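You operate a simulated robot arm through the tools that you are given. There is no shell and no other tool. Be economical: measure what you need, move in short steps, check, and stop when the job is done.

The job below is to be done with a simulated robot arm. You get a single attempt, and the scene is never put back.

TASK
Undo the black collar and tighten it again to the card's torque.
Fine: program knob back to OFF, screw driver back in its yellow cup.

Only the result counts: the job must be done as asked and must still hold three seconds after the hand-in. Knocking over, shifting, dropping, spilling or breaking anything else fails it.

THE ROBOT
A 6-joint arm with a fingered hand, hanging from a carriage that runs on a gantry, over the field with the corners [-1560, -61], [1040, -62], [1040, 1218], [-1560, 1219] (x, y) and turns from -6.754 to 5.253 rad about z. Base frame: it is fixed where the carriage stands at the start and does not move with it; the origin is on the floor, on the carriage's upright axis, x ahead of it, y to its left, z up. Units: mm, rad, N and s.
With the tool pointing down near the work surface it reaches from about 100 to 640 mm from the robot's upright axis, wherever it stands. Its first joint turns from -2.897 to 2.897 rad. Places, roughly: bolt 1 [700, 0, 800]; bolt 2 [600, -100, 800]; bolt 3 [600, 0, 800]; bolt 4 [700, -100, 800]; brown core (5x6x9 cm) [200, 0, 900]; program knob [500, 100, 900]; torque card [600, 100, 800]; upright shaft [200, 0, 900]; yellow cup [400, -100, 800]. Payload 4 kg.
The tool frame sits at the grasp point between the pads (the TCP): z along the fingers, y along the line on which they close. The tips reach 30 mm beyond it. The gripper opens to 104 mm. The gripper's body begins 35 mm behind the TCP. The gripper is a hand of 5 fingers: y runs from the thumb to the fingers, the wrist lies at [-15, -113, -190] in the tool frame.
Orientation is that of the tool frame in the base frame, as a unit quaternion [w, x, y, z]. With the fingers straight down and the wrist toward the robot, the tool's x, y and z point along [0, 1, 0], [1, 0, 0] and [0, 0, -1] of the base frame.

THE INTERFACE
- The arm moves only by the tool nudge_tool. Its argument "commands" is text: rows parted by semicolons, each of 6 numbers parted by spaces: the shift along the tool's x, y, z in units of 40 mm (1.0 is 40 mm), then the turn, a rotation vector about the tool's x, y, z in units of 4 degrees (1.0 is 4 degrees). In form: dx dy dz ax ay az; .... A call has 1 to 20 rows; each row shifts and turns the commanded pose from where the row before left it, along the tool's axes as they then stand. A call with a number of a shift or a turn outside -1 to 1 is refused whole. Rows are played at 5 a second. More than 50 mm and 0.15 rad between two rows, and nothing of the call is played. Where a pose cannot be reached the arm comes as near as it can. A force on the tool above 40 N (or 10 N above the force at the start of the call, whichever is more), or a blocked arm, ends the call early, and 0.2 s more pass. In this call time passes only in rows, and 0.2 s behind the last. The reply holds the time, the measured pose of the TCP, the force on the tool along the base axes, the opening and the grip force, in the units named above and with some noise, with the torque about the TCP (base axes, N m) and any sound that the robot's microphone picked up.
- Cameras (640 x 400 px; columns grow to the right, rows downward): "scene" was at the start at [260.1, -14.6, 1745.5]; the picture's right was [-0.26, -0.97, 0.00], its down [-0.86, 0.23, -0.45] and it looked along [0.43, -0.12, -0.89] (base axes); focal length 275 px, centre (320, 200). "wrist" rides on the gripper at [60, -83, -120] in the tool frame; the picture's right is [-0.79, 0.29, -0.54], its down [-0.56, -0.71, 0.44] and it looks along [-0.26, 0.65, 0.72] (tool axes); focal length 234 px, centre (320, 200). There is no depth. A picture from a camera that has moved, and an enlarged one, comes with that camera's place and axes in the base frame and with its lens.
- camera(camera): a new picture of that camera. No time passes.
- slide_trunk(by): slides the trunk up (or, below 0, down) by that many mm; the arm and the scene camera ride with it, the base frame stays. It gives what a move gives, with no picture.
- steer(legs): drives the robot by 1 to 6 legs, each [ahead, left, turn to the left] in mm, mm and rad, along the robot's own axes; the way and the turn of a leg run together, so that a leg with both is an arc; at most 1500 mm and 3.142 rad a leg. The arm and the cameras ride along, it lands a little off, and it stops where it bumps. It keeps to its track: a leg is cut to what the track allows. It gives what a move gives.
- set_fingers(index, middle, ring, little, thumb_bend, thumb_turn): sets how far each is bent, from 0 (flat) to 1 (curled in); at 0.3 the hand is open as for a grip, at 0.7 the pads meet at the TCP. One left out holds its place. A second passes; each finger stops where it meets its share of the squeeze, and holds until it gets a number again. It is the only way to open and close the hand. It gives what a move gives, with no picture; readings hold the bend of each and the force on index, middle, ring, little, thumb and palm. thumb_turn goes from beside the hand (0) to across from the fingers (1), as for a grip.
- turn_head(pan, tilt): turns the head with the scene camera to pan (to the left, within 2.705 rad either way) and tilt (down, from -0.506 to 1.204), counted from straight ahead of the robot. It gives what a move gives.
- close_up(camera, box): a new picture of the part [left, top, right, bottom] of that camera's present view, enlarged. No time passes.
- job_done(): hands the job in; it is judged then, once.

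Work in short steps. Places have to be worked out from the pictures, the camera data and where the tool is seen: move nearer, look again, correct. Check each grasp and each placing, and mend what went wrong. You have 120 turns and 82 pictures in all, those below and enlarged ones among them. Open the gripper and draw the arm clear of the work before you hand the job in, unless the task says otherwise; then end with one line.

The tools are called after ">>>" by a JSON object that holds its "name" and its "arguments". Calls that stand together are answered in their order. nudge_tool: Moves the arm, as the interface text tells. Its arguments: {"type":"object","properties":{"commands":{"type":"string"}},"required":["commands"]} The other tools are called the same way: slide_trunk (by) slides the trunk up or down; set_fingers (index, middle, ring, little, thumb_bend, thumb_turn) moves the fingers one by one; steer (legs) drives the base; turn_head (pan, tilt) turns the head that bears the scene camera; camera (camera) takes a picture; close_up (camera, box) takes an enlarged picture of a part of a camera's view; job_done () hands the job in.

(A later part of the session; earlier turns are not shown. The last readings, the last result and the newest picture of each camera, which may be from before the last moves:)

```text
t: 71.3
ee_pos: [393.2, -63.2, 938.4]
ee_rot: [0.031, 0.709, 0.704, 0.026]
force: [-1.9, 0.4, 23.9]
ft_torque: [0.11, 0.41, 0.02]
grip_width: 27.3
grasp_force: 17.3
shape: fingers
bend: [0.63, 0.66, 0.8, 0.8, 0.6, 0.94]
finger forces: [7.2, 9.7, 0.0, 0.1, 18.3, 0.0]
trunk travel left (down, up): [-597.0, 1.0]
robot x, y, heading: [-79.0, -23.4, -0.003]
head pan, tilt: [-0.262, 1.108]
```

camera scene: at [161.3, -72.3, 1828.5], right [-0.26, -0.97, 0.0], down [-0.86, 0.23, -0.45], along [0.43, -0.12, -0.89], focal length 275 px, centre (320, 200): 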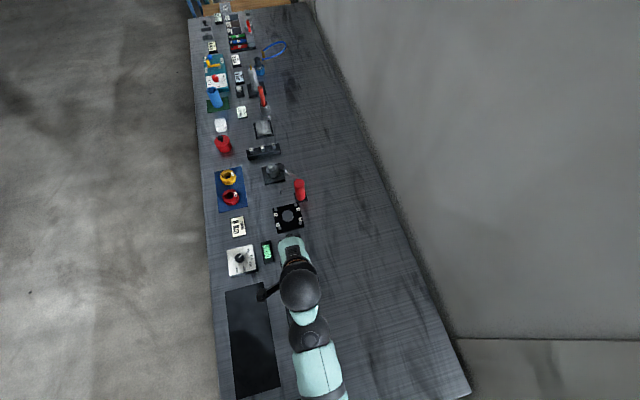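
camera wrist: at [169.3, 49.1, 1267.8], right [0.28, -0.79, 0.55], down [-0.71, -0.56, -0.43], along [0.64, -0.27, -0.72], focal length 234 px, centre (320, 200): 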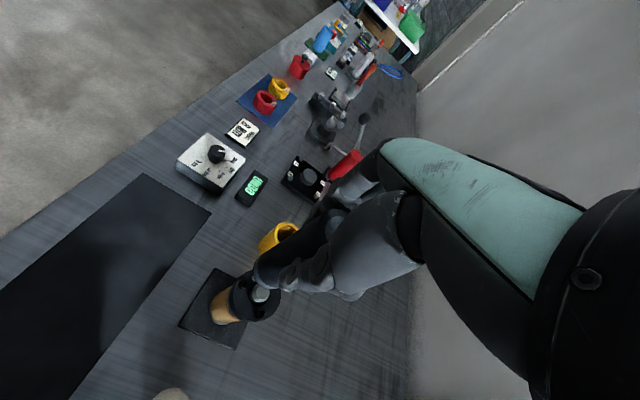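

Seated. I relieve the pressure and open the hand in two steps, then rise.

>>> {"name": "nudge_tool", "arguments": {"commands": "0 0 -0.07 0 0 0"}}

>>> {"name": "set_fingers", "arguments": {"index": 0.5, "middle": 0.5, "ring": 0.5, "little": 0.5, "thumb_bend": 0.5}}

>>> {"name": "set_fingers", "arguments": {"index": 0.3, "middle": 0.3, "ring": 0.3, "little": 0.3, "thumb_bend": 0.3}}

>>> {"name": "nudge_tool", "arguments": {"commands": "0 -0.04 -0.5 0 0 0; 0 0 -1 0 0 0; 0 0 -1 0.5 0 0; 0 0 -1 0.5 0 0; 0 0 -0.5 0 0 0"}}

>>> {"name": "camera", "arguments": {"camera": "wrist"}}

```text
t: 71.7
ee_pos: [388.8, -63.0, 939.6]
ee_rot: [0.029, 0.709, 0.704, 0.023]
force: [0.9, 0.3, 15.2]
ft_torque: [0.06, 0.11, 0.01]
grip_width: 27.1
grasp_force: 16.7
shape: fingers
bend: [0.63, 0.66, 0.8, 0.8, 0.6, 0.94]
finger forces: [7.5, 9.8, 0.1, 0.0, 16.5, 0.1]
trunk travel left (down, up): [-597.0, 1.0]
robot x, y, heading: [-85.9, -21.9, -0.002]
head pan, tilt: [-0.262, 1.108]
```

```text
t: 72.7
ee_pos: [388.5, -62.8, 940.4]
ee_rot: [0.028, 0.71, 0.703, 0.024]
force: [0.7, 1.0, -0.5]
ft_torque: [0.02, -0.01, 0.01]
grip_width: 52.0
grasp_force: 0.0
shape: fingers
bend: [0.5, 0.5, 0.5, 0.5, 0.5, 0.97]
finger forces: [0.0, 0.0, 0.0, 0.0, 0.1, 0.1]
trunk travel left (down, up): [-597.0, 1.0]
robot x, y, heading: [-82.3, -20.1, -0.004]
head pan, tilt: [-0.262, 1.108]
```

```text
t: 73.7
ee_pos: [389.3, -63.5, 939.1]
ee_rot: [0.029, 0.709, 0.704, 0.023]
force: [0.0, 0.0, -0.5]
ft_torque: [0.0, -0.01, 0.02]
grip_width: 103.0
grasp_force: 0.0
shape: fingers
bend: [0.3, 0.3, 0.3, 0.3, 0.3, 0.97]
finger forces: [0.0, 0.0, 0.0, 0.0, 0.0, 0.1]
trunk travel left (down, up): [-597.0, 1.0]
robot x, y, heading: [-85.8, -24.4, -0.002]
head pan, tilt: [-0.262, 1.108]
```

```text
t: 74.9
ee_pos: [377.8, -61.1, 1099.0]
ee_rot: [0.004, 0.71, 0.704, -0.001]
force: [-1.3, 0.0, 0.4]
ft_torque: [-0.01, -0.03, -0.06]
grip_width: 103.0
grasp_force: 0.1
shape: fingers
bend: [0.3, 0.3, 0.3, 0.3, 0.3, 0.97]
finger forces: [0.0, 0.0, 0.0, 0.0, 0.1, 0.0]
trunk travel left (down, up): [-597.0, 1.0]
robot x, y, heading: [-78.3, -22.3, -0.001]
head pan, tilt: [-0.262, 1.108]
```

```text
15 pictures are left
camera wrist: at [294.5, 0.8, 1218.1], right [0.28, -0.79, 0.55], down [-0.71, -0.55, -0.43], along [0.65, -0.27, -0.71], focal length 234 px, centre (320, 200)
```

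wrist: 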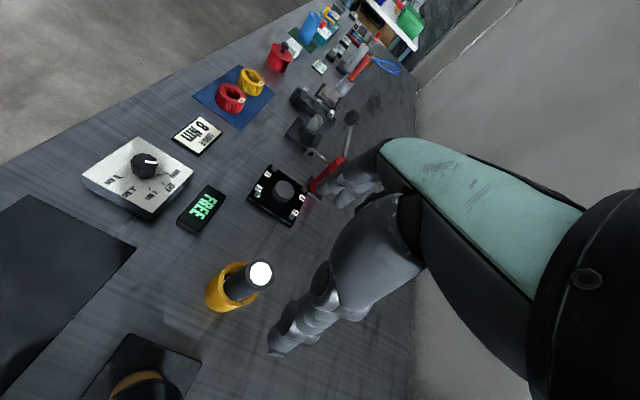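

The driver stands in its cup. Next, the knob: I drive over it and lower the trunk.

>>> {"name": "steer", "arguments": {"legs": [[100, 200, 0]]}}

>>> {"name": "slide_trunk", "arguments": {"by": -119}}

```text
t: 76.6
ee_pos: [478.5, 138.7, 1098.5]
ee_rot: [0.003, 0.71, 0.704, -0.001]
force: [0.0, -0.1, 0.7]
ft_torque: [0.0, -0.01, -0.04]
grip_width: 103.1
grasp_force: 0.0
shape: fingers
bend: [0.3, 0.3, 0.3, 0.3, 0.3, 0.97]
finger forces: [0.0, 0.1, 0.0, 0.0, 0.0, 0.0]
trunk travel left (down, up): [-597.0, 1.0]
robot x, y, heading: [22.7, 176.3, 0.002]
head pan, tilt: [-0.262, 1.108]
```

```text
t: 78.0
ee_pos: [477.9, 138.1, 979.6]
ee_rot: [0.004, 0.71, 0.704, -0.002]
force: [-0.8, 0.0, 0.5]
ft_torque: [-0.01, -0.01, 0.01]
grip_width: 102.9
grasp_force: 0.1
shape: fingers
bend: [0.3, 0.3, 0.3, 0.3, 0.3, 0.97]
finger forces: [0.0, 0.0, 0.0, 0.0, 0.1, 0.0]
trunk travel left (down, up): [-478.0, 120.0]
robot x, y, heading: [21.8, 177.2, 0.005]
head pan, tilt: [-0.262, 1.108]
```

I rotate the hand -40° while descending, then check the position before gripping.

>>> {"name": "set_fingers", "arguments": {"index": 0.45, "middle": 0.45, "ring": 0.45, "little": 0.45, "thumb_bend": 0.45}}

>>> {"name": "nudge_tool", "arguments": {"commands": "0 0 0.2 0 0 -1; 0 0 0.2 0 0 -1; 0 0 0.2 0 0 -1; 0 0 0.2 0 0 -1; 0 0 0.2 0 0 -1; 0 0 0.2 0 0 -1; 0 0 0.2 0 0 -1; 0 0 0.2 0 0 -1; 0 0 0.2 0 0 -1; 0 0 0.2 0 0 -1; 0 0 0 0 0 0"}}

```text
t: 79.0
ee_pos: [477.1, 139.1, 980.5]
ee_rot: [0.003, 0.71, 0.705, -0.001]
force: [0.3, -0.5, -0.3]
ft_torque: [0.02, 0.01, -0.04]
grip_width: 65.5
grasp_force: 0.1
shape: fingers
bend: [0.45, 0.45, 0.45, 0.45, 0.45, 0.97]
finger forces: [0.0, 0.0, 0.0, 0.1, 0.0, 0.1]
trunk travel left (down, up): [-478.0, 120.0]
robot x, y, heading: [17.2, 176.5, -0.001]
head pan, tilt: [-0.262, 1.108]
```

```text
t: 81.5
ee_pos: [479.0, 137.0, 899.8]
ee_rot: [0.003, 0.425, 0.905, -0.002]
force: [0.2, -1.0, -0.6]
ft_torque: [0.03, -0.02, 0.0]
grip_width: 65.7
grasp_force: 0.0
shape: fingers
bend: [0.45, 0.45, 0.45, 0.45, 0.45, 0.97]
finger forces: [0.1, 0.0, 0.1, 0.1, 0.0, 0.0]
trunk travel left (down, up): [-478.0, 120.0]
robot x, y, heading: [22.6, 175.4, 0.006]
head pan, tilt: [-0.262, 1.108]
```

>>> {"name": "nudge_tool", "arguments": {"commands": "0.05 0.026 0.35 0 0 0; 0 0 0.38 0 0 0"}}

>>> {"name": "set_fingers", "arguments": {"index": 0.66, "middle": 0.66, "ring": 0.6, "little": 0.6, "thumb_bend": 0.7}}

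```text
t: 82.0
ee_pos: [477.7, 140.2, 870.1]
ee_rot: [0.004, 0.426, 0.905, -0.003]
force: [0.7, 0.5, 0.6]
ft_torque: [-0.02, 0.01, -0.03]
grip_width: 65.5
grasp_force: 0.0
shape: fingers
bend: [0.45, 0.45, 0.45, 0.45, 0.45, 0.97]
finger forces: [0.0, 0.0, 0.1, 0.1, 0.1, 0.0]
trunk travel left (down, up): [-478.0, 120.0]
robot x, y, heading: [20.6, 174.3, 0.004]
head pan, tilt: [-0.262, 1.108]
```

```text
t: 83.0
ee_pos: [477.3, 140.2, 870.2]
ee_rot: [0.004, 0.426, 0.905, -0.003]
force: [2.4, 1.1, -2.2]
ft_torque: [0.01, -0.04, 0.03]
grip_width: 22.7
grasp_force: 7.0
shape: fingers
bend: [0.61, 0.62, 0.6, 0.6, 0.63, 0.97]
finger forces: [3.6, 4.7, 0.0, 0.0, 5.3, 0.0]
trunk travel left (down, up): [-478.0, 120.0]
robot x, y, heading: [18.4, 177.5, 0.003]
head pan, tilt: [-0.262, 1.108]
```

The knob is held. I turn 80° clockwise (positive about tool z) in 20 rows.

>>> {"name": "nudge_tool", "arguments": {"commands": "0 0 0 0 0 1; 0 0 0 0 0 1; 0 0 0 0 0 1; 0 0 0 0 0 1; 0 0 0 0 0 1; 0 0 0 0 0 1; 0 0 0 0 0 1; 0 0 0 0 0 1; 0 0 0 0 0 1; 0 0 0 0 0 1; 0 0 0 0 0 1; 0 0 0 0 0 1; 0 0 0 0 0 1; 0 0 0 0 0 1; 0 0 0 0 0 1; 0 0 0 0 0 1; 0 0 0 0 0 1; 0 0 0 0 0 1; 0 0 0 0 0 1; 0 0 0 0 0 1"}}

```text
t: 87.2
ee_pos: [479.2, 139.6, 870.5]
ee_rot: [0.004, 0.908, 0.419, 0.001]
force: [6.7, 0.1, -2.1]
ft_torque: [0.0, -0.17, 0.08]
grip_width: 22.5
grasp_force: 7.8
shape: fingers
bend: [0.6, 0.62, 0.6, 0.6, 0.64, 0.96]
finger forces: [5.5, 4.8, 0.1, 0.1, 5.3, 0.0]
trunk travel left (down, up): [-478.0, 120.0]
robot x, y, heading: [18.9, 174.3, 0.0]
head pan, tilt: [-0.262, 1.108]
```

I release, lift, turn back 80° and regrip for the second half.

>>> {"name": "set_fingers", "arguments": {"index": 0.45, "middle": 0.45, "ring": 0.45, "little": 0.45, "thumb_bend": 0.45}}

>>> {"name": "nudge_tool", "arguments": {"commands": "0 0 -0.5 0 0 0; 0 0 -0.3 0 0 -1; 0 0 0 0 0 -1; 0 0 0 0 0 -1; 0 0 0 0 0 -1; 0 0 0 0 0 -1; 0 0 0 0 0 -1; 0 0 0 0 0 -1; 0 0 0 0 0 -1; 0 0 0 0 0 -1; 0 0 0 0 0 -1; 0 0 0 0 0 -1; 0 0 0 0 0 -1; 0 0 0 0 0 -1; 0 0 0 0 0 -1; 0 0 0 0 0 -1; 0 0 0 0 0 -1; 0 0 0 0 0 -1; 0 0 0 0 0 -1; 0 0 0 0 0 -1"}}

>>> {"name": "camera", "arguments": {"camera": "wrist"}}

```text
t: 88.2
ee_pos: [477.9, 139.3, 869.3]
ee_rot: [0.004, 0.908, 0.419, -0.001]
force: [0.6, -0.6, -0.5]
ft_torque: [-0.03, 0.01, 0.01]
grip_width: 64.7
grasp_force: 0.1
shape: fingers
bend: [0.45, 0.45, 0.45, 0.45, 0.45, 0.97]
finger forces: [0.0, 0.0, 0.0, 0.0, 0.1, 0.1]
trunk travel left (down, up): [-478.0, 120.0]
robot x, y, heading: [17.8, 175.1, 0.003]
head pan, tilt: [-0.262, 1.108]
```

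```text
t: 92.5
ee_pos: [476.9, 140.7, 902.7]
ee_rot: [0.003, 0.456, 0.89, -0.002]
force: [-0.6, 0.6, -0.6]
ft_torque: [-0.03, -0.01, 0.01]
grip_width: 64.7
grasp_force: 0.0
shape: fingers
bend: [0.45, 0.45, 0.45, 0.45, 0.45, 0.97]
finger forces: [0.0, 0.0, 0.0, 0.0, 0.0, 0.0]
trunk travel left (down, up): [-478.0, 120.0]
robot x, y, heading: [22.2, 172.0, 0.0]
head pan, tilt: [-0.262, 1.108]
```

```text
14 pictures are left
camera wrist: at [374.2, 141.3, 1021.6], right [0.69, -0.47, 0.55], down [-0.25, -0.87, -0.43], along [0.68, 0.16, -0.72], focal length 234 px, centre (320, 200)
```

wrist: 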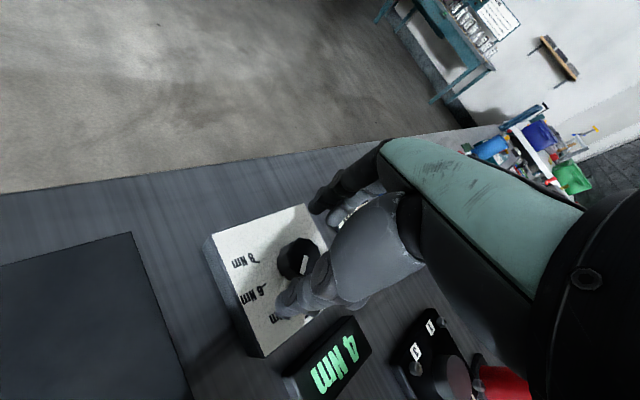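

Display shows 4 Nm as expected. I regrip and turn another 80°.

>>> {"name": "nudge_tool", "arguments": {"commands": "-0.02 0 0.4 0 0 0; 0 0.02 0.42 0 0 0"}}

>>> {"name": "set_fingers", "arguments": {"index": 0.66, "middle": 0.66, "ring": 0.6, "little": 0.6, "thumb_bend": 0.7}}

>>> {"name": "nudge_tool", "arguments": {"commands": "0 0 0 0 0 1; 0 0 0 0 0 1; 0 0 0 0 0 1; 0 0 0 0 0 1; 0 0 0 0 0 1; 0 0 0 0 0 1; 0 0 0 0 0 1; 0 0 0 0 0 1; 0 0 0 0 0 1; 0 0 0 0 0 1; 0 0 0 0 0 1; 0 0 0 0 0 1; 0 0 0 0 0 1; 0 0 0 0 0 1; 0 0 0 0 0 1; 0 0 0 0 0 1; 0 0 0 0 0 1; 0 0 0 0 0 1; 0 0 0 0 0 1; 0 0 0 0 0 1"}}

>>> {"name": "set_fingers", "arguments": {"index": 0.45, "middle": 0.45, "ring": 0.45, "little": 0.45, "thumb_bend": 0.45}}

>>> {"name": "nudge_tool", "arguments": {"commands": "0 0 -0.5 0 0 0; 0 0 -0.5 0 0 -1; 0 0 -0.5 0 0 -1; 0 0 -0.5 0 0 -1; 0 0 -0.5 0 0 -1; 0 0 -0.5 0 0 -1; 0 0 -0.5 0 0 -1; 0 0 -0.5 0 0 -1; 0 0 0 0 0 -1; 0 0 0 0 0 -1; 0 0 0 0 0 -1; 0 0 0 0 0 -1"}}

>>> {"name": "camera", "arguments": {"camera": "wrist"}}

```text
t: 93.0
ee_pos: [479.6, 139.1, 869.3]
ee_rot: [0.004, 0.457, 0.889, -0.002]
force: [0.6, 0.3, 1.2]
ft_torque: [0.04, -0.02, 0.03]
grip_width: 64.6
grasp_force: 0.1
shape: fingers
bend: [0.45, 0.45, 0.45, 0.45, 0.45, 0.97]
finger forces: [0.0, 0.5, 0.1, 0.1, 0.1, 0.1]
trunk travel left (down, up): [-478.0, 120.0]
robot x, y, heading: [20.9, 173.7, 0.003]
head pan, tilt: [-0.262, 1.108]
```

```text
t: 94.0
ee_pos: [478.7, 140.4, 871.1]
ee_rot: [0.004, 0.456, 0.89, -0.002]
force: [1.1, -0.1, -0.9]
ft_torque: [-0.01, -0.1, 0.02]
grip_width: 24.1
grasp_force: 7.0
shape: fingers
bend: [0.61, 0.62, 0.6, 0.6, 0.63, 0.97]
finger forces: [3.9, 3.8, 0.0, 0.0, 6.2, 0.0]
trunk travel left (down, up): [-478.0, 120.0]
robot x, y, heading: [19.5, 174.3, -0.001]
head pan, tilt: [-0.262, 1.108]
```

```text
t: 98.2
ee_pos: [479.3, 139.6, 869.4]
ee_rot: [0.004, 0.922, 0.387, 0.001]
force: [3.9, -1.2, -3.5]
ft_torque: [-0.09, -0.12, 0.06]
grip_width: 24.0
grasp_force: 7.0
shape: fingers
bend: [0.6, 0.62, 0.6, 0.6, 0.63, 0.97]
finger forces: [5.1, 4.5, 0.0, 0.1, 4.9, 0.0]
trunk travel left (down, up): [-478.0, 120.0]
robot x, y, heading: [22.7, 176.0, 0.005]
head pan, tilt: [-0.262, 1.108]
```

```text
t: 99.2
ee_pos: [478.9, 140.5, 870.0]
ee_rot: [0.004, 0.922, 0.388, 0.001]
force: [0.0, 0.0, -0.8]
ft_torque: [0.0, -0.02, 0.01]
grip_width: 64.7
grasp_force: 0.0
shape: fingers
bend: [0.45, 0.45, 0.45, 0.45, 0.45, 0.97]
finger forces: [0.0, 0.1, 0.0, 0.0, 0.0, 0.0]
trunk travel left (down, up): [-478.0, 120.0]
robot x, y, heading: [24.5, 172.2, 0.004]
head pan, tilt: [-0.262, 1.108]
```

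```text
t: 101.8
ee_pos: [479.2, 141.7, 1029.6]
ee_rot: [0.002, 0.71, 0.704, -0.001]
force: [-0.1, 0.1, 0.2]
ft_torque: [-0.02, 0.01, 0.02]
grip_width: 64.5
grasp_force: 0.0
shape: fingers
bend: [0.45, 0.45, 0.45, 0.45, 0.45, 0.97]
finger forces: [0.0, 0.1, 0.0, 0.0, 0.0, 0.1]
trunk travel left (down, up): [-478.0, 120.0]
robot x, y, heading: [20.0, 177.3, 0.005]
head pan, tilt: [-0.262, 1.108]
```

```text
13 pictures are left
camera wrist: at [394.5, 202.1, 1148.5], right [0.28, -0.79, 0.55], down [-0.71, -0.55, -0.44], along [0.65, -0.27, -0.71], focal length 234 px, centre (320, 200)
```

wrist: 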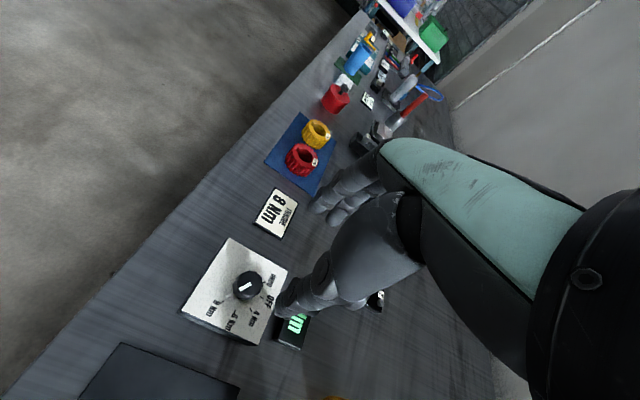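

I raise the trunk, go back over the driver with the hand open, and check display and alignment in one picture.

>>> {"name": "slide_trunk", "arguments": {"by": 119}}

>>> {"name": "steer", "arguments": {"legs": [[-92, -204, 0]]}}

>>> {"name": "set_fingers", "arguments": {"index": 0.3, "middle": 0.3, "ring": 0.3, "little": 0.3, "thumb_bend": 0.3}}

>>> {"name": "nudge_tool", "arguments": {"commands": "0 0 0.8 0 0 0; 0 0 0.8 0 0 0; 0 0 0.8 0 0 0; 0 0 0.8 0 0 0; 0 0 0 0 0 0"}}

>>> {"name": "camera", "arguments": {"camera": "wrist"}}

```text
t: 103.3
ee_pos: [478.4, 140.2, 1149.3]
ee_rot: [0.003, 0.71, 0.704, -0.001]
force: [-0.3, 0.5, -0.4]
ft_torque: [0.01, -0.01, -0.01]
grip_width: 64.7
grasp_force: 0.1
shape: fingers
bend: [0.45, 0.45, 0.45, 0.45, 0.45, 0.97]
finger forces: [0.0, 0.0, 0.1, 0.0, 0.0, 0.1]
trunk travel left (down, up): [-597.0, 1.0]
robot x, y, heading: [19.0, 172.9, 0.005]
head pan, tilt: [-0.262, 1.108]
```

```text
t: 105.0
ee_pos: [388.3, -62.1, 1149.0]
ee_rot: [0.004, 0.709, 0.706, -0.001]
force: [-1.5, 0.6, 0.3]
ft_torque: [0.02, -0.03, -0.02]
grip_width: 64.6
grasp_force: 0.0
shape: fingers
bend: [0.45, 0.45, 0.45, 0.45, 0.45, 0.97]
finger forces: [0.1, 0.1, 0.1, 0.1, 0.0, 0.1]
trunk travel left (down, up): [-597.0, 1.0]
robot x, y, heading: [-68.6, -27.1, 0.002]
head pan, tilt: [-0.262, 1.108]
```

```text
t: 106.0
ee_pos: [387.5, -61.4, 1150.0]
ee_rot: [0.004, 0.709, 0.705, -0.002]
force: [0.3, 0.0, 0.2]
ft_torque: [-0.02, 0.04, 0.05]
grip_width: 102.9
grasp_force: 0.0
shape: fingers
bend: [0.3, 0.3, 0.3, 0.3, 0.3, 0.97]
finger forces: [0.0, 0.0, 0.0, 0.0, 0.1, 0.0]
trunk travel left (down, up): [-597.0, 1.0]
robot x, y, heading: [-71.6, -27.2, 0.0]
head pan, tilt: [-0.262, 1.108]
```

```text
t: 107.2
ee_pos: [387.9, -62.9, 1022.1]
ee_rot: [0.004, 0.709, 0.705, -0.001]
force: [-0.1, -0.6, 0.3]
ft_torque: [0.01, -0.01, -0.02]
grip_width: 102.8
grasp_force: 0.1
shape: fingers
bend: [0.3, 0.3, 0.3, 0.3, 0.3, 0.97]
finger forces: [0.0, 0.0, 0.1, 0.0, 0.0, 0.0]
trunk travel left (down, up): [-597.0, 1.0]
robot x, y, heading: [-69.0, -28.1, 0.003]
head pan, tilt: [-0.262, 1.108]
```

```text
12 pictures are left
camera wrist: at [303.6, -1.6, 1140.0], right [0.28, -0.79, 0.55], down [-0.71, -0.56, -0.43], along [0.65, -0.27, -0.71], focal length 234 px, centre (320, 200)
```

wrist: 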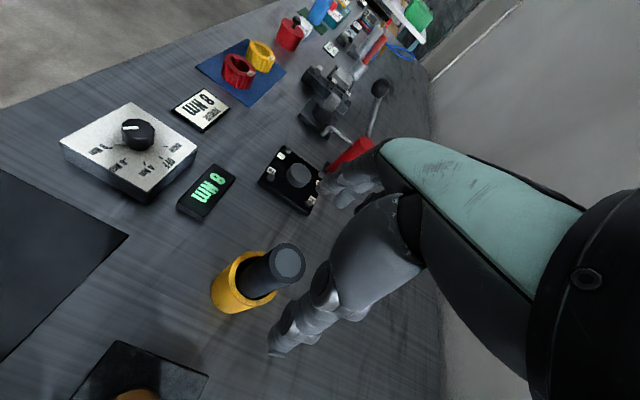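

Display shows 8 Nm and the driver is centred at (386,-64). I descend a bit deeper than before (z 936) and grip.

>>> {"name": "nudge_tool", "arguments": {"commands": "-0.03 -0.04 0.6 0 0 0; 0 0 0.6 0 0 0; 0 0 0.6 0 0 0; 0 0 0.35 0 0 0; 0 0 0 0 0 0"}}

>>> {"name": "set_fingers", "arguments": {"index": 0.55, "middle": 0.55, "ring": 0.55, "little": 0.55, "thumb_bend": 0.55}}

>>> {"name": "set_fingers", "arguments": {"index": 0.9, "middle": 0.9, "ring": 0.9, "little": 0.9, "thumb_bend": 0.9}}

```text
t: 108.4
ee_pos: [386.7, -64.2, 935.3]
ee_rot: [0.004, 0.709, 0.705, -0.001]
force: [-0.1, 0.3, 0.8]
ft_torque: [-0.01, -0.03, 0.02]
grip_width: 102.9
grasp_force: 0.0
shape: fingers
bend: [0.3, 0.3, 0.3, 0.3, 0.3, 0.97]
finger forces: [0.0, 0.1, 0.1, 0.0, 0.0, 0.1]
trunk travel left (down, up): [-597.0, 1.0]
robot x, y, heading: [-72.3, -28.8, 0.006]
head pan, tilt: [-0.262, 1.108]
```

```text
t: 109.4
ee_pos: [385.0, -64.5, 935.0]
ee_rot: [0.004, 0.709, 0.706, -0.001]
force: [0.8, 0.5, -0.2]
ft_torque: [0.0, 0.01, 0.02]
grip_width: 40.1
grasp_force: 0.0
shape: fingers
bend: [0.55, 0.55, 0.55, 0.55, 0.55, 0.97]
finger forces: [0.0, 0.1, 0.0, 0.0, 0.1, 0.0]
trunk travel left (down, up): [-597.0, 1.0]
robot x, y, heading: [-72.7, -29.0, 0.003]
head pan, tilt: [-0.262, 1.108]
```

```text
t: 110.4
ee_pos: [385.1, -63.7, 935.8]
ee_rot: [0.004, 0.709, 0.705, -0.001]
force: [0.0, -0.5, -0.9]
ft_torque: [-0.05, -0.02, 0.02]
grip_width: 27.1
grasp_force: 20.9
shape: fingers
bend: [0.57, 0.63, 0.9, 0.9, 0.62, 0.94]
finger forces: [11.2, 9.5, 0.1, 0.0, 21.1, 0.0]
trunk travel left (down, up): [-597.0, 1.0]
robot x, y, heading: [-72.0, -28.0, -0.002]
head pan, tilt: [-0.262, 1.108]
```

Firm grip (21 N). I squeeze fully, lift 200 mm and drive to hover over screw A.

>>> {"name": "set_fingers", "arguments": {"index": 1.0, "middle": 1.0, "thumb_bend": 1.0}}

>>> {"name": "nudge_tool", "arguments": {"commands": "0 0 -0.5 0 0 0; 0 0 -0.9 0 0 0; 0 0 -0.9 0 0 0; 0 0 -0.9 0 0 0; 0 0 -0.9 0 0 0; 0 0 -0.9 0 0 0; 0 0 -0.1 0 0 0"}}

>>> {"name": "steer", "arguments": {"legs": [[-135, 54, 0]]}}

```text
t: 111.4
ee_pos: [387.0, -65.3, 935.4]
ee_rot: [0.004, 0.709, 0.706, -0.001]
force: [1.7, -0.6, -1.7]
ft_torque: [-0.11, -0.13, -0.04]
grip_width: 27.6
grasp_force: 20.7
shape: fingers
bend: [0.56, 0.63, 0.9, 0.9, 0.64, 0.94]
finger forces: [12.0, 9.8, 0.0, 0.0, 20.1, 0.0]
trunk travel left (down, up): [-597.0, 1.0]
robot x, y, heading: [-72.7, -28.3, 0.001]
head pan, tilt: [-0.262, 1.108]
```

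```text
t: 113.0
ee_pos: [384.4, -62.9, 1137.8]
ee_rot: [0.004, 0.71, 0.704, -0.001]
force: [0.3, 0.1, -4.4]
ft_torque: [-0.04, 0.03, -0.03]
grip_width: 27.3
grasp_force: 21.9
shape: fingers
bend: [0.55, 0.63, 0.9, 0.9, 0.64, 0.93]
finger forces: [12.1, 9.2, 0.1, 0.0, 20.9, 0.0]
trunk travel left (down, up): [-597.0, 1.0]
robot x, y, heading: [-72.4, -25.0, 0.005]
head pan, tilt: [-0.262, 1.108]
```

```text
t: 114.4
ee_pos: [251.1, -9.0, 1139.0]
ee_rot: [0.005, 0.709, 0.705, -0.002]
force: [0.1, 0.1, -4.8]
ft_torque: [-0.02, 0.02, 0.01]
grip_width: 27.3
grasp_force: 21.0
shape: fingers
bend: [0.55, 0.63, 0.9, 0.9, 0.64, 0.93]
finger forces: [12.0, 9.3, 0.0, 0.0, 20.7, 0.1]
trunk travel left (down, up): [-597.0, 1.0]
robot x, y, heading: [-206.5, 25.6, 0.004]
head pan, tilt: [-0.262, 1.108]
```

Now one close-up of bit and collar.

>>> {"name": "close_up", "arguments": {"camera": "wrist", "box": [210, 250, 290, 300]}}

```text
8.00 times, centred on (250, 275) of wrist
camera zoom: at [167.8, 52.1, 1257.6], right [0.28, -0.79, 0.55], down [-0.71, -0.56, -0.43], along [0.65, -0.27, -0.71], focal length 1873 px, centre (880, -400)
```

zoom: 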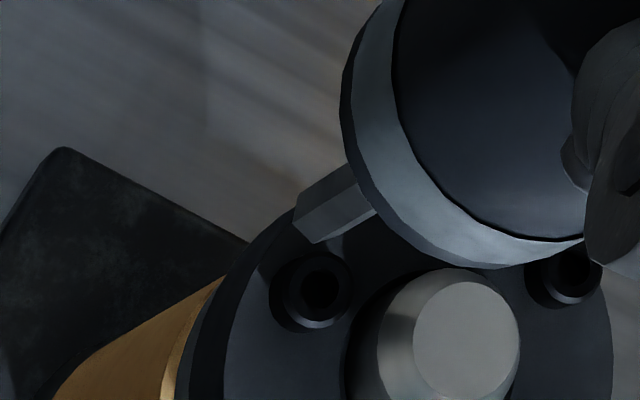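

The driver is vertical but its tip lies ~11 mm toward +y of screw A. I shift -11 mm in y, descend 17 mm, and check.

>>> {"name": "nudge_tool", "arguments": {"commands": "-0.27 -0.01 0 0 0 0; 0 0 0.42 0 0 0; 0 0 0 0 0 0"}}

>>> {"name": "close_up", "arguments": {"camera": "wrist", "box": [210, 250, 290, 300]}}

```text
t: 115.2
ee_pos: [252.1, -20.5, 1121.6]
ee_rot: [0.004, 0.709, 0.705, -0.001]
force: [0.6, 0.0, -4.7]
ft_torque: [-0.03, -0.01, -0.01]
grip_width: 27.2
grasp_force: 21.0
shape: fingers
bend: [0.55, 0.63, 0.9, 0.9, 0.64, 0.93]
finger forces: [12.0, 9.4, 0.0, 0.0, 20.8, 0.0]
trunk travel left (down, up): [-597.0, 1.0]
robot x, y, heading: [-208.3, 20.8, 0.001]
head pan, tilt: [-0.262, 1.108]
```

```text
8.00 times, centred on (250, 275) of wrist
camera zoom: at [167.4, 41.0, 1240.7], right [0.28, -0.79, 0.55], down [-0.71, -0.56, -0.43], along [0.65, -0.27, -0.71], focal length 1873 px, centre (880, -400)
```

zoom: 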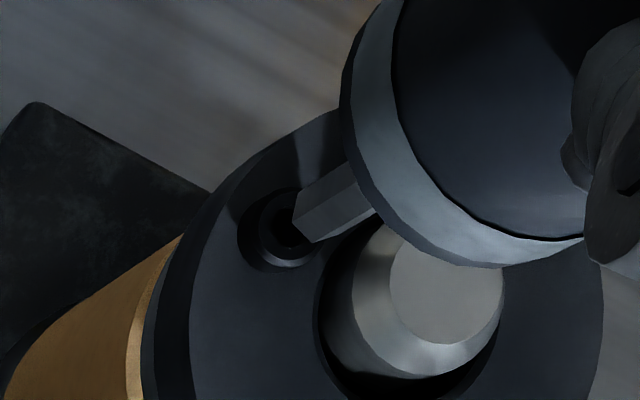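

Good alignment; the remaining descent brings the bit onto socket A. I go down and press to ~33 N.

>>> {"name": "nudge_tool", "arguments": {"commands": "0.015 0 0.15 0 0 0; 0 0 0.06 0 0 0; 0 0 0.05 0 0 0; 0 0 0 0 0 0"}}

```text
t: 116.2
ee_pos: [251.6, -19.8, 1111.3]
ee_rot: [0.004, 0.709, 0.705, -0.001]
force: [-0.5, 0.5, -4.4]
ft_torque: [-0.02, 0.02, 0.03]
grip_width: 27.1
grasp_force: 20.9
shape: fingers
bend: [0.55, 0.63, 0.9, 0.9, 0.64, 0.93]
finger forces: [12.2, 9.4, 0.0, 0.0, 20.7, 0.0]
trunk travel left (down, up): [-597.0, 1.0]
robot x, y, heading: [-207.1, 25.2, -0.002]
head pan, tilt: [-0.262, 1.108]
```

>>> {"name": "nudge_tool", "arguments": {"commands": "0 0 0.05 0 0 0; 0 0 0.05 0 0 0; 0 0 0.05 0 0 0; 0 0 0 0 0 0"}}

```text
t: 117.2
ee_pos: [252.2, -20.2, 1107.5]
ee_rot: [0.005, 0.709, 0.705, 0.001]
force: [0.6, 0.3, 17.2]
ft_torque: [0.25, 0.09, 0.05]
grip_width: 26.9
grasp_force: 23.4
shape: fingers
bend: [0.55, 0.63, 0.9, 0.9, 0.64, 0.93]
finger forces: [13.4, 9.1, 0.1, 0.0, 24.9, 0.1]
trunk travel left (down, up): [-597.0, 1.0]
robot x, y, heading: [-207.3, 23.0, 0.0]
head pan, tilt: [-0.262, 1.108]
```

Contact. I press on and hold.

>>> {"name": "nudge_tool", "arguments": {"commands": "0 0 0.05 0 0 0; 0 0 0.02 0 0 0; 0 0 0 0 0 0; 0 0 0 0 0 0; 0 0 0 0 0 0; 0 0 0 0 0 0; 0 0 0 0 0 0; 0 0 0 0 0 0"}}

>>> {"name": "close_up", "arguments": {"camera": "wrist", "box": [200, 150, 360, 300]}}

```text
t: 119.0
ee_pos: [255.0, -19.7, 1104.8]
ee_rot: [0.007, 0.709, 0.705, 0.001]
force: [-0.3, -1.2, 33.6]
ft_torque: [0.3, 0.09, -0.02]
grip_width: 27.2
grasp_force: 26.9
shape: fingers
bend: [0.55, 0.63, 0.9, 0.9, 0.65, 0.93]
finger forces: [15.4, 10.3, 0.0, 0.0, 28.6, 0.0]
trunk travel left (down, up): [-597.0, 1.0]
robot x, y, heading: [-206.0, 19.6, 0.008]
head pan, tilt: [-0.262, 1.108]
```

```text
2.67 times, centred on (280, 225) of wrist
camera zoom: at [170.0, 41.1, 1223.6], right [0.28, -0.79, 0.55], down [-0.7, -0.56, -0.44], along [0.65, -0.27, -0.71], focal length 624 px, centre (427, 133)
```

zoom: 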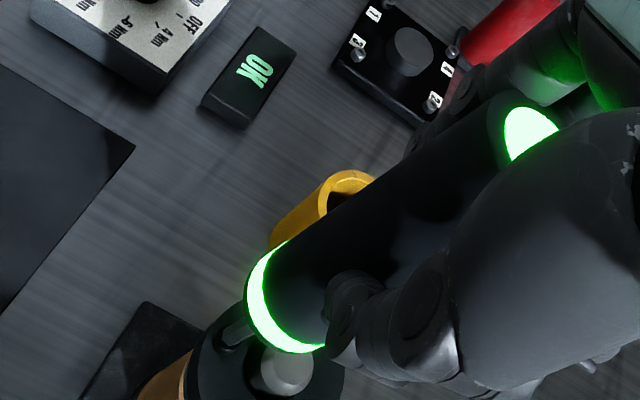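

Green light and the display reads OK for screw A. Now I lift 27 mm, move to B (+20,-34), and check there.

>>> {"name": "nudge_tool", "arguments": {"commands": "0 0 -0.3 0 0 0; 0 0 -0.4 0 0 0; -0.43 0.25 0 0 0 0; -0.425 0.25 0 0 0 0; 0 0 0.25 0 0 0; 0 0 0 0 0 0"}}

>>> {"name": "close_up", "arguments": {"camera": "wrist", "box": [190, 245, 290, 305]}}

```text
t: 120.4
ee_pos: [270.1, -53.3, 1119.9]
ee_rot: [0.003, 0.709, 0.705, -0.001]
force: [-0.6, -0.1, -4.4]
ft_torque: [-0.04, -0.03, 0.01]
grip_width: 27.6
grasp_force: 20.7
shape: fingers
bend: [0.55, 0.63, 0.9, 0.9, 0.66, 0.93]
finger forces: [11.6, 9.5, 0.0, 0.0, 20.3, 0.1]
trunk travel left (down, up): [-597.0, 1.0]
robot x, y, heading: [-207.3, 21.9, 0.007]
head pan, tilt: [-0.262, 1.108]
```

```text
6.40 times, centred on (240, 275) of wrist
camera zoom: at [186.8, 7.1, 1239.4], right [0.28, -0.79, 0.55], down [-0.71, -0.56, -0.43], along [0.65, -0.27, -0.71], focal length 1499 px, centre (832, -280)
```

zoom: 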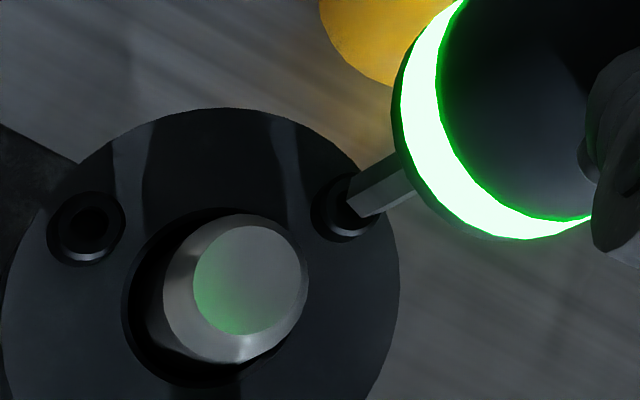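

Aligned to within ~1 mm over B. I correct slightly, descend and press.

>>> {"name": "nudge_tool", "arguments": {"commands": "0.015 0.02 0.15 0 0 0; 0 0 0.1 0 0 0; 0 0 0.06 0 0 0; 0 0 0.05 0 0 0; 0 0 0 0 0 0"}}

```text
t: 121.6
ee_pos: [272.7, -54.0, 1108.6]
ee_rot: [0.006, 0.709, 0.705, 0.001]
force: [0.2, 0.0, 10.9]
ft_torque: [0.07, 0.05, 0.01]
grip_width: 27.3
grasp_force: 22.9
shape: fingers
bend: [0.55, 0.63, 0.9, 0.9, 0.66, 0.93]
finger forces: [12.6, 9.7, 0.1, 0.0, 22.5, 0.1]
trunk travel left (down, up): [-597.0, 1.0]
robot x, y, heading: [-208.7, 23.1, 0.003]
head pan, tilt: [-0.262, 1.108]
```

>>> {"name": "nudge_tool", "arguments": {"commands": "0 0 0.05 0 0 0; 0 0 0.04 0 0 0; 0 0 0 0 0 0; 0 0 0 0 0 0; 0 0 0 0 0 0; 0 0 0 0 0 0; 0 0 0 0 0 0"}}

>>> {"name": "close_up", "arguments": {"camera": "wrist", "box": [180, 150, 340, 300]}}

```text
t: 123.2
ee_pos: [274.4, -55.0, 1106.3]
ee_rot: [0.006, 0.709, 0.705, 0.001]
force: [-0.7, -1.0, 33.0]
ft_torque: [0.14, 0.05, -0.02]
grip_width: 27.3
grasp_force: 27.8
shape: fingers
bend: [0.55, 0.63, 0.9, 0.9, 0.66, 0.93]
finger forces: [15.8, 11.3, 0.0, 0.0, 28.1, 0.0]
trunk travel left (down, up): [-597.0, 1.0]
robot x, y, heading: [-208.1, 24.9, 0.003]
head pan, tilt: [-0.262, 1.108]
```

```text
2.67 times, centred on (260, 225) of wrist
camera zoom: at [190.8, 7.2, 1224.0], right [0.28, -0.79, 0.55], down [-0.7, -0.56, -0.44], along [0.65, -0.27, -0.71], focal length 624 px, centre (480, 133)
```

zoom: 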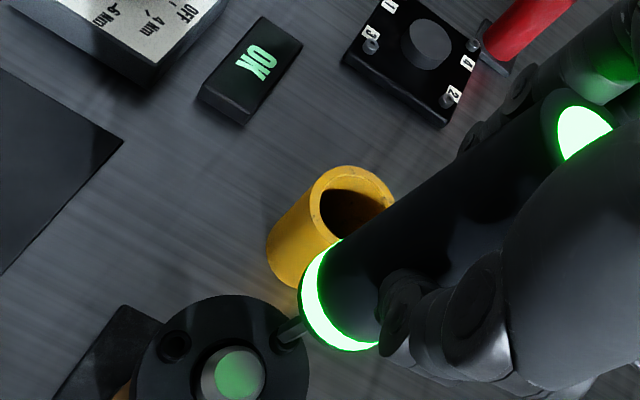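

B is OK too. Lift, move 39.5 mm toward -x to C, and check alignment.

>>> {"name": "nudge_tool", "arguments": {"commands": "0 0 -0.3 0 0 0; 0 0 -0.4 0 0 0; 0 -0.5 0 0 0 0; 0 -0.49 0 0 0 0; 0 0 0.25 0 0 0; 0 0 0 0 0 0"}}

>>> {"name": "close_up", "arguments": {"camera": "wrist", "box": [200, 250, 300, 310]}}

```text
t: 124.6
ee_pos: [233.4, -52.6, 1119.7]
ee_rot: [0.004, 0.709, 0.706, -0.001]
force: [0.5, 0.3, -4.0]
ft_torque: [-0.01, 0.04, -0.02]
grip_width: 27.5
grasp_force: 20.4
shape: fingers
bend: [0.55, 0.63, 0.9, 0.9, 0.66, 0.93]
finger forces: [11.5, 9.5, 0.0, 0.0, 20.1, 0.0]
trunk travel left (down, up): [-597.0, 1.0]
robot x, y, heading: [-207.7, 23.6, 0.002]
head pan, tilt: [-0.262, 1.108]
```

```text
6.40 times, centred on (250, 280) of wrist
camera zoom: at [148.1, 8.5, 1239.0], right [0.28, -0.79, 0.55], down [-0.71, -0.56, -0.43], along [0.65, -0.27, -0.71], focal length 1499 px, centre (768, -312)
```

zoom: 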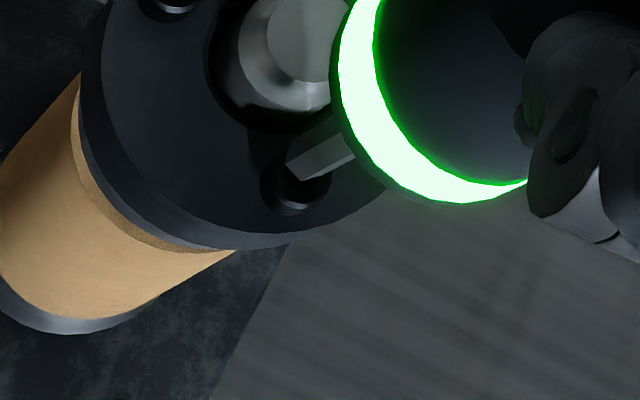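

Bit is ~2 mm off to image-left at C; I correct (-1.8 mm y, +0.8 x), descend and press.

>>> {"name": "nudge_tool", "arguments": {"commands": "-0.045 0.02 0.15 0 0 0; 0 0 0.1 0 0 0; 0 0 0.05 0 0 0; 0 0 0.05 0 0 0; 0 0 0 0 0 0"}}

```text
t: 125.8
ee_pos: [233.5, -54.8, 1107.9]
ee_rot: [0.004, 0.709, 0.705, 0.0]
force: [-1.1, -0.4, 4.3]
ft_torque: [0.02, 0.15, 0.02]
grip_width: 27.2
grasp_force: 21.6
shape: fingers
bend: [0.55, 0.63, 0.9, 0.9, 0.66, 0.93]
finger forces: [12.4, 9.7, 0.0, 0.0, 22.5, 0.1]
trunk travel left (down, up): [-597.0, 1.0]
robot x, y, heading: [-205.1, 26.4, 0.003]
head pan, tilt: [-0.262, 1.108]
```

>>> {"name": "nudge_tool", "arguments": {"commands": "0 0 0.05 0 0 0; 0 0 0.05 0 0 0; 0 0 0.02 0 0 0; 0 0 0 0 0 0; 0 0 0 0 0 0; 0 0 0 0 0 0; 0 0 0 0 0 0; 0 0 0 0 0 0"}}

>>> {"name": "close_up", "arguments": {"camera": "wrist", "box": [180, 150, 340, 310]}}

```text
t: 127.6
ee_pos: [236.5, -56.1, 1105.8]
ee_rot: [0.007, 0.709, 0.705, 0.001]
force: [-2.2, -1.9, 34.8]
ft_torque: [0.17, 0.39, 0.04]
grip_width: 27.3
grasp_force: 29.6
shape: fingers
bend: [0.55, 0.63, 0.9, 0.9, 0.66, 0.93]
finger forces: [16.5, 11.2, 0.1, 0.0, 30.6, 0.1]
trunk travel left (down, up): [-597.0, 1.0]
robot x, y, heading: [-203.7, 24.4, 0.002]
head pan, tilt: [-0.262, 1.108]
```

```text
2.50 times, centred on (260, 230) of wrist
camera zoom: at [151.7, 5.6, 1223.1], right [0.28, -0.79, 0.55], down [-0.7, -0.56, -0.44], along [0.65, -0.27, -0.71], focal length 585 px, centre (470, 125)
```

zoom: 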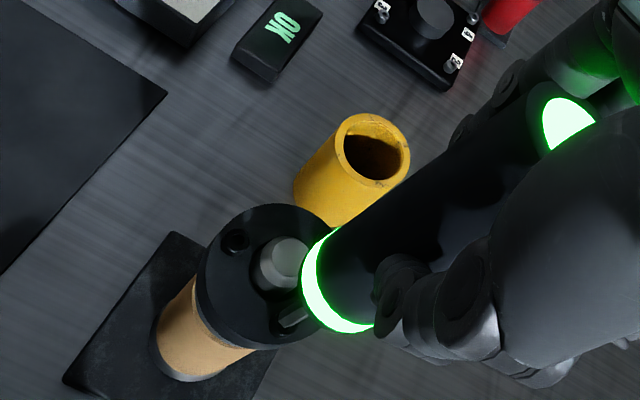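

Green and OK, but I want to be sure that the bit is truly in C; one tight zoom.

>>> {"name": "close_up", "arguments": {"camera": "wrist", "box": [228, 262, 268, 287]}}

```text
16.00 times, centred on (248, 274) of wrist
camera zoom: at [151.7, 5.6, 1223.1], right [0.28, -0.79, 0.55], down [-0.7, -0.56, -0.44], along [0.65, -0.27, -0.71], focal length 3747 px, centre (1472, -992)
```

zoom: 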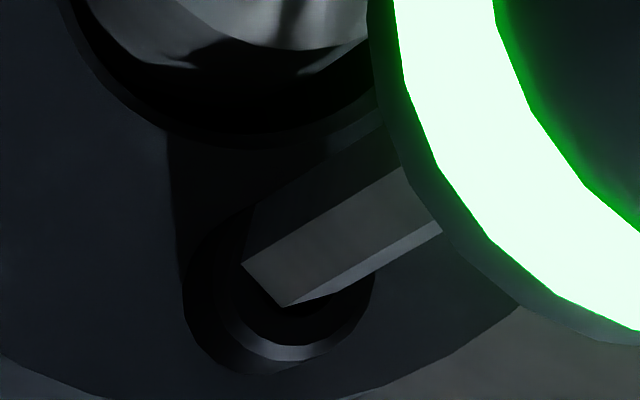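

The bit is inside the head ring, ~1 mm high in the image. For certainty I lift 4 mm, centre it by 1 mm and press once more.

>>> {"name": "nudge_tool", "arguments": {"commands": "0 0 -0.2 0 0 0; -0.011 -0.03 0 0 0 0; 0 0 0.1 0 0 0; 0 0 0.05 0 0 0; 0 0 0.04 0 0 0; 0 0 0.02 0 0 0; 0 0 0 0 0 0; 0 0 0 0 0 0; 0 0 0 0 0 0; 0 0 0 0 0 0; 0 0 0 0 0 0"}}

```text
t: 130.0
ee_pos: [234.1, -57.2, 1104.2]
ee_rot: [0.007, 0.709, 0.705, 0.001]
force: [-2.4, -1.9, 37.5]
ft_torque: [0.23, 0.27, 0.03]
grip_width: 27.2
grasp_force: 28.2
shape: fingers
bend: [0.55, 0.63, 0.9, 0.9, 0.66, 0.93]
finger forces: [16.1, 10.9, 0.0, 0.1, 30.5, 0.0]
trunk travel left (down, up): [-597.0, 1.0]
robot x, y, heading: [-207.4, 26.6, 0.002]
head pan, tilt: [-0.262, 1.108]
```

All three screws done. I lift and drive to the cup, aiming the bit (offset about (-2,+10.7) from TCP) at the cup axis.

>>> {"name": "nudge_tool", "arguments": {"commands": "0 0 -0.3 0 0 0; 0 0 -0.5 0 0 0; 0 0 0 0 0 0"}}

>>> {"name": "steer", "arguments": {"legs": [[155, -15, 0]]}}

```text
t: 130.8
ee_pos: [232.0, -54.6, 1133.2]
ee_rot: [0.003, 0.709, 0.705, -0.002]
force: [0.8, 0.5, -4.0]
ft_torque: [-0.07, 0.04, -0.02]
grip_width: 27.3
grasp_force: 20.8
shape: fingers
bend: [0.55, 0.63, 0.9, 0.9, 0.66, 0.93]
finger forces: [11.4, 9.7, 0.1, 0.0, 20.4, 0.0]
trunk travel left (down, up): [-597.0, 1.0]
robot x, y, heading: [-203.0, 25.0, 0.005]
head pan, tilt: [-0.262, 1.108]
```

```text
t: 132.2
ee_pos: [384.5, -69.4, 1133.5]
ee_rot: [0.003, 0.709, 0.706, -0.002]
force: [-0.4, 0.9, -4.5]
ft_torque: [-0.07, 0.02, 0.0]
grip_width: 27.8
grasp_force: 20.5
shape: fingers
bend: [0.55, 0.63, 0.9, 0.9, 0.66, 0.93]
finger forces: [11.4, 9.8, 0.1, 0.0, 20.3, 0.0]
trunk travel left (down, up): [-597.0, 1.0]
robot x, y, heading: [-49.5, 11.0, 0.003]
head pan, tilt: [-0.262, 1.108]
```

>>> {"name": "nudge_tool", "arguments": {"commands": "0 0.07 0.5 0 0 0; 0 0 0.8 0 0 0; 0 0 0.8 0 0 0; 0 0 0.1 0 0 0; 0 0 0 0 0 0"}}

>>> {"name": "close_up", "arguments": {"camera": "wrist", "box": [180, 200, 372, 320]}}

```text
t: 133.4
ee_pos: [389.1, -69.3, 1046.2]
ee_rot: [0.004, 0.708, 0.706, -0.001]
force: [-0.5, 0.1, -4.1]
ft_torque: [-0.05, 0.04, -0.02]
grip_width: 27.6
grasp_force: 20.8
shape: fingers
bend: [0.55, 0.63, 0.9, 0.9, 0.66, 0.93]
finger forces: [11.5, 9.6, 0.0, 0.0, 19.9, 0.0]
trunk travel left (down, up): [-597.0, 1.0]
robot x, y, heading: [-50.7, 10.3, 0.005]
head pan, tilt: [-0.262, 1.108]
```

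```text
3.33 times, centred on (276, 260) of wrist
camera zoom: at [305.0, -7.9, 1164.6], right [0.28, -0.79, 0.55], down [-0.71, -0.56, -0.43], along [0.65, -0.26, -0.71], focal length 781 px, centre (467, 0)
```

zoom: 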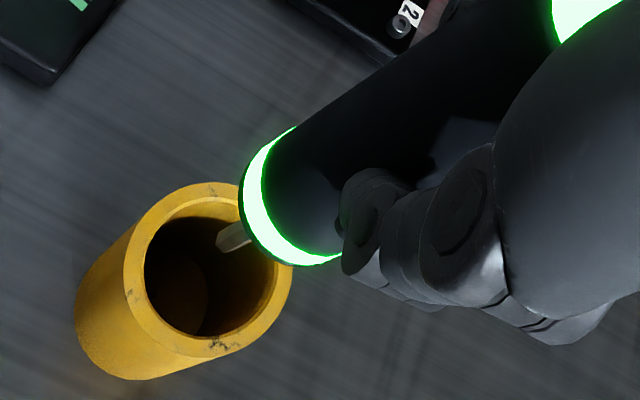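

The bit is ~6 mm too far in +x. I correct and lower 80 mm into the cup.

>>> {"name": "nudge_tool", "arguments": {"commands": "-0.04 -0.14 0 0 0 0; 0 0 0.3 0 0 0; 0 0 0.4 0 0 0; 0 0 0.5 0 0 0; 0 0 0.5 0 0 0; 0 0 0.3 0 0 0; 0 0 0 0 0 0"}}

```text
t: 135.0
ee_pos: [383.2, -72.7, 965.6]
ee_rot: [0.004, 0.708, 0.706, -0.001]
force: [0.2, -0.6, -4.4]
ft_torque: [-0.04, 0.0, -0.03]
grip_width: 27.3
grasp_force: 19.9
shape: fingers
bend: [0.55, 0.63, 0.9, 0.9, 0.66, 0.93]
finger forces: [11.4, 9.6, 0.0, 0.1, 19.8, 0.1]
trunk travel left (down, up): [-597.0, 1.0]
robot x, y, heading: [-50.2, 10.5, 0.002]
head pan, tilt: [-0.262, 1.108]
```

No contact: it is inside. I lower the remaining ~35 mm gently.

>>> {"name": "nudge_tool", "arguments": {"commands": "0 0 0.4 0 0 0; 0 0 0.25 0 0 0; 0 0 0.1 0 0 0; 0 0 0.05 0 0 0; 0 0 0.05 0 0 0; 0 0 0 0 0 0"}}

```text
t: 136.4
ee_pos: [384.5, -72.6, 932.6]
ee_rot: [0.005, 0.708, 0.706, -0.001]
force: [-1.4, -0.5, 0.9]
ft_torque: [0.01, 0.07, -0.01]
grip_width: 27.7
grasp_force: 21.5
shape: fingers
bend: [0.55, 0.63, 0.9, 0.9, 0.67, 0.93]
finger forces: [11.8, 9.6, 0.0, 0.0, 21.0, 0.1]
trunk travel left (down, up): [-597.0, 1.0]
robot x, y, heading: [-51.4, 13.1, 0.005]
head pan, tilt: [-0.262, 1.108]
```

It has touched the bottom at z ≈ 932. I lower 1 mm more, release in steps and rise.

>>> {"name": "nudge_tool", "arguments": {"commands": "0 0 0.03 0 0 0; 0 0 0 0 0 0"}}

>>> {"name": "set_fingers", "arguments": {"index": 0.5, "middle": 0.5, "ring": 0.5, "little": 0.5, "thumb_bend": 0.5}}

>>> {"name": "set_fingers", "arguments": {"index": 0.3, "middle": 0.3, "ring": 0.3, "little": 0.3, "thumb_bend": 0.3}}

>>> {"name": "nudge_tool", "arguments": {"commands": "0 0 -0.5 0 0 0; 0 0 -1 0 0 0; 0 0 -1 0 0 0; 0 0 -1 0 0 0; 0 0 -0.7 0 0 0"}}

>>> {"name": "camera", "arguments": {"camera": "wrist"}}

```text
t: 137.0
ee_pos: [384.9, -71.7, 932.3]
ee_rot: [0.004, 0.708, 0.706, 0.0]
force: [-1.3, -0.7, 9.0]
ft_torque: [0.07, 0.18, 0.03]
grip_width: 27.0
grasp_force: 23.3
shape: fingers
bend: [0.55, 0.63, 0.9, 0.9, 0.67, 0.93]
finger forces: [12.8, 9.9, 0.1, 0.1, 23.4, 0.0]
trunk travel left (down, up): [-597.0, 1.0]
robot x, y, heading: [-51.7, 12.6, 0.003]
head pan, tilt: [-0.262, 1.108]
```

```text
t: 138.0
ee_pos: [384.5, -72.8, 929.6]
ee_rot: [0.003, 0.708, 0.706, -0.001]
force: [0.2, 0.9, 0.5]
ft_torque: [0.0, 0.01, -0.04]
grip_width: 52.0
grasp_force: 0.1
shape: fingers
bend: [0.5, 0.5, 0.5, 0.5, 0.5, 0.97]
finger forces: [0.1, 0.1, 0.1, 0.0, 0.0, 0.0]
trunk travel left (down, up): [-597.0, 1.0]
robot x, y, heading: [-52.8, 9.6, 0.001]
head pan, tilt: [-0.262, 1.108]
```

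```text
t: 139.0
ee_pos: [383.8, -72.7, 929.5]
ee_rot: [0.004, 0.708, 0.706, -0.002]
force: [-0.1, -0.8, 0.8]
ft_torque: [0.03, 0.0, 0.0]
grip_width: 102.9
grasp_force: 0.0
shape: fingers
bend: [0.3, 0.3, 0.3, 0.3, 0.3, 0.97]
finger forces: [0.0, 0.1, 0.0, 0.0, 0.0, 0.1]
trunk travel left (down, up): [-597.0, 1.0]
robot x, y, heading: [-54.7, 11.6, 0.002]
head pan, tilt: [-0.262, 1.108]
```

```text
t: 140.2
ee_pos: [383.1, -71.1, 1099.1]
ee_rot: [0.004, 0.709, 0.705, -0.001]
force: [-0.2, 0.5, -0.3]
ft_torque: [-0.01, -0.02, -0.04]
grip_width: 103.0
grasp_force: 0.1
shape: fingers
bend: [0.3, 0.3, 0.3, 0.3, 0.3, 0.97]
finger forces: [0.0, 0.1, 0.0, 0.0, 0.0, 0.1]
trunk travel left (down, up): [-597.0, 1.0]
robot x, y, heading: [-52.2, 10.2, 0.006]
head pan, tilt: [-0.262, 1.108]
```

```text
2 pictures are left
camera wrist: at [299.2, -9.4, 1217.5], right [0.28, -0.79, 0.55], down [-0.71, -0.56, -0.43], along [0.65, -0.27, -0.71], focal length 234 px, centre (320, 200)
```

wrist: 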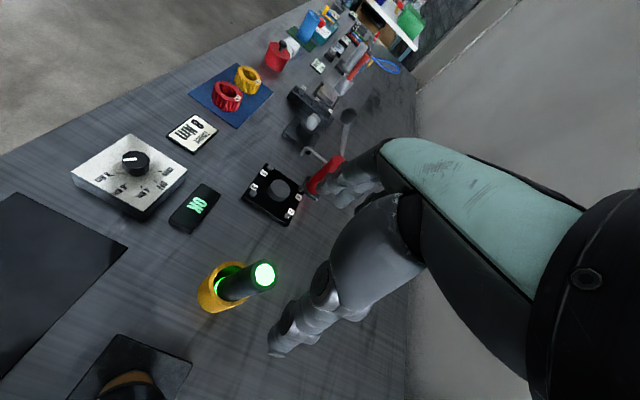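

Driver is parked and the display says OK. Now the knob back: from 8 Nm to OFF is 120° counter-clockwise, done as 80° + 40°. I drive over and lower the trunk.

>>> {"name": "steer", "arguments": {"legs": [[95.5, 210, 0]]}}

>>> {"name": "slide_trunk", "arguments": {"by": -119}}

>>> {"name": "set_fingers", "arguments": {"index": 0.45, "middle": 0.45, "ring": 0.45, "little": 0.45, "thumb_bend": 0.45}}

>>> {"name": "nudge_tool", "arguments": {"commands": "0 0 0.2 0 0 1; 0 0 0.2 0 0 1; 0 0 0.2 0 0 1; 0 0 0.2 0 0 1; 0 0 0.2 0 0 1; 0 0 0.2 0 0 1; 0 0 0.2 0 0 1; 0 0 0.2 0 0 1; 0 0 0.2 0 0 1; 0 0 0.2 0 0 1; 0 0 0 0 0 0"}}

```text
t: 141.9
ee_pos: [478.1, 137.9, 1097.6]
ee_rot: [0.004, 0.709, 0.705, -0.001]
force: [-1.0, 0.5, 0.8]
ft_torque: [0.0, -0.03, -0.01]
grip_width: 103.0
grasp_force: 0.0
shape: fingers
bend: [0.3, 0.3, 0.3, 0.3, 0.3, 0.97]
finger forces: [0.1, 0.1, 0.0, 0.0, 0.0, 0.0]
trunk travel left (down, up): [-597.0, 1.0]
robot x, y, heading: [40.1, 219.6, 0.003]
head pan, tilt: [-0.262, 1.108]
```

```text
t: 143.4
ee_pos: [478.1, 137.2, 977.7]
ee_rot: [0.003, 0.71, 0.704, -0.001]
force: [0.1, -0.8, 0.3]
ft_torque: [0.01, -0.04, -0.03]
grip_width: 103.3
grasp_force: 0.1
shape: fingers
bend: [0.3, 0.3, 0.3, 0.3, 0.3, 0.97]
finger forces: [0.1, 0.1, 0.0, 0.0, 0.0, 0.1]
trunk travel left (down, up): [-478.0, 120.0]
robot x, y, heading: [47.2, 220.1, 0.002]
head pan, tilt: [-0.262, 1.108]
```

```text
t: 144.4
ee_pos: [477.0, 138.1, 980.2]
ee_rot: [0.003, 0.71, 0.704, -0.001]
force: [-0.4, -0.4, 0.9]
ft_torque: [-0.02, 0.02, -0.04]
grip_width: 65.8
grasp_force: 0.1
shape: fingers
bend: [0.45, 0.45, 0.45, 0.45, 0.45, 0.97]
finger forces: [0.1, 0.1, 0.0, 0.1, 0.1, 0.0]
trunk travel left (down, up): [-478.0, 120.0]
robot x, y, heading: [44.1, 218.8, -0.003]
head pan, tilt: [-0.262, 1.108]
```

```text
t: 146.8
ee_pos: [477.9, 138.0, 900.3]
ee_rot: [0.004, 0.907, 0.42, 0.0]
force: [0.5, 0.3, 0.0]
ft_torque: [0.01, 0.0, -0.01]
grip_width: 65.6
grasp_force: 0.1
shape: fingers
bend: [0.45, 0.45, 0.45, 0.45, 0.45, 0.97]
finger forces: [0.0, 0.0, 0.0, 0.0, 0.0, 0.0]
trunk travel left (down, up): [-478.0, 120.0]
robot x, y, heading: [43.4, 218.8, 0.004]
head pan, tilt: [-0.262, 1.108]
```

>>> {"name": "nudge_tool", "arguments": {"commands": "0.037 0 0.35 0 0 0; 0 0 0.4 0 0 0"}}

>>> {"name": "set_fingers", "arguments": {"index": 0.66, "middle": 0.66, "ring": 0.6, "little": 0.6, "thumb_bend": 0.7}}

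```text
t: 147.4
ee_pos: [479.0, 137.4, 869.0]
ee_rot: [0.004, 0.907, 0.421, 0.0]
force: [0.5, 0.6, -0.6]
ft_torque: [-0.01, -0.01, 0.0]
grip_width: 65.7
grasp_force: 0.1
shape: fingers
bend: [0.45, 0.45, 0.45, 0.45, 0.45, 0.97]
finger forces: [0.0, 0.2, 0.1, 0.1, 0.1, 0.0]
trunk travel left (down, up): [-478.0, 120.0]
robot x, y, heading: [44.3, 217.6, 0.001]
head pan, tilt: [-0.262, 1.108]
```

```text
t: 148.4
ee_pos: [479.3, 137.6, 869.2]
ee_rot: [0.004, 0.908, 0.42, 0.0]
force: [1.5, -1.7, -0.6]
ft_torque: [-0.01, -0.07, 0.03]
grip_width: 24.7
grasp_force: 7.0
shape: fingers
bend: [0.6, 0.63, 0.6, 0.6, 0.63, 0.97]
finger forces: [4.4, 3.0, 0.1, 0.0, 6.2, 0.0]
trunk travel left (down, up): [-478.0, 120.0]
robot x, y, heading: [45.0, 221.0, 0.002]
head pan, tilt: [-0.262, 1.108]
```

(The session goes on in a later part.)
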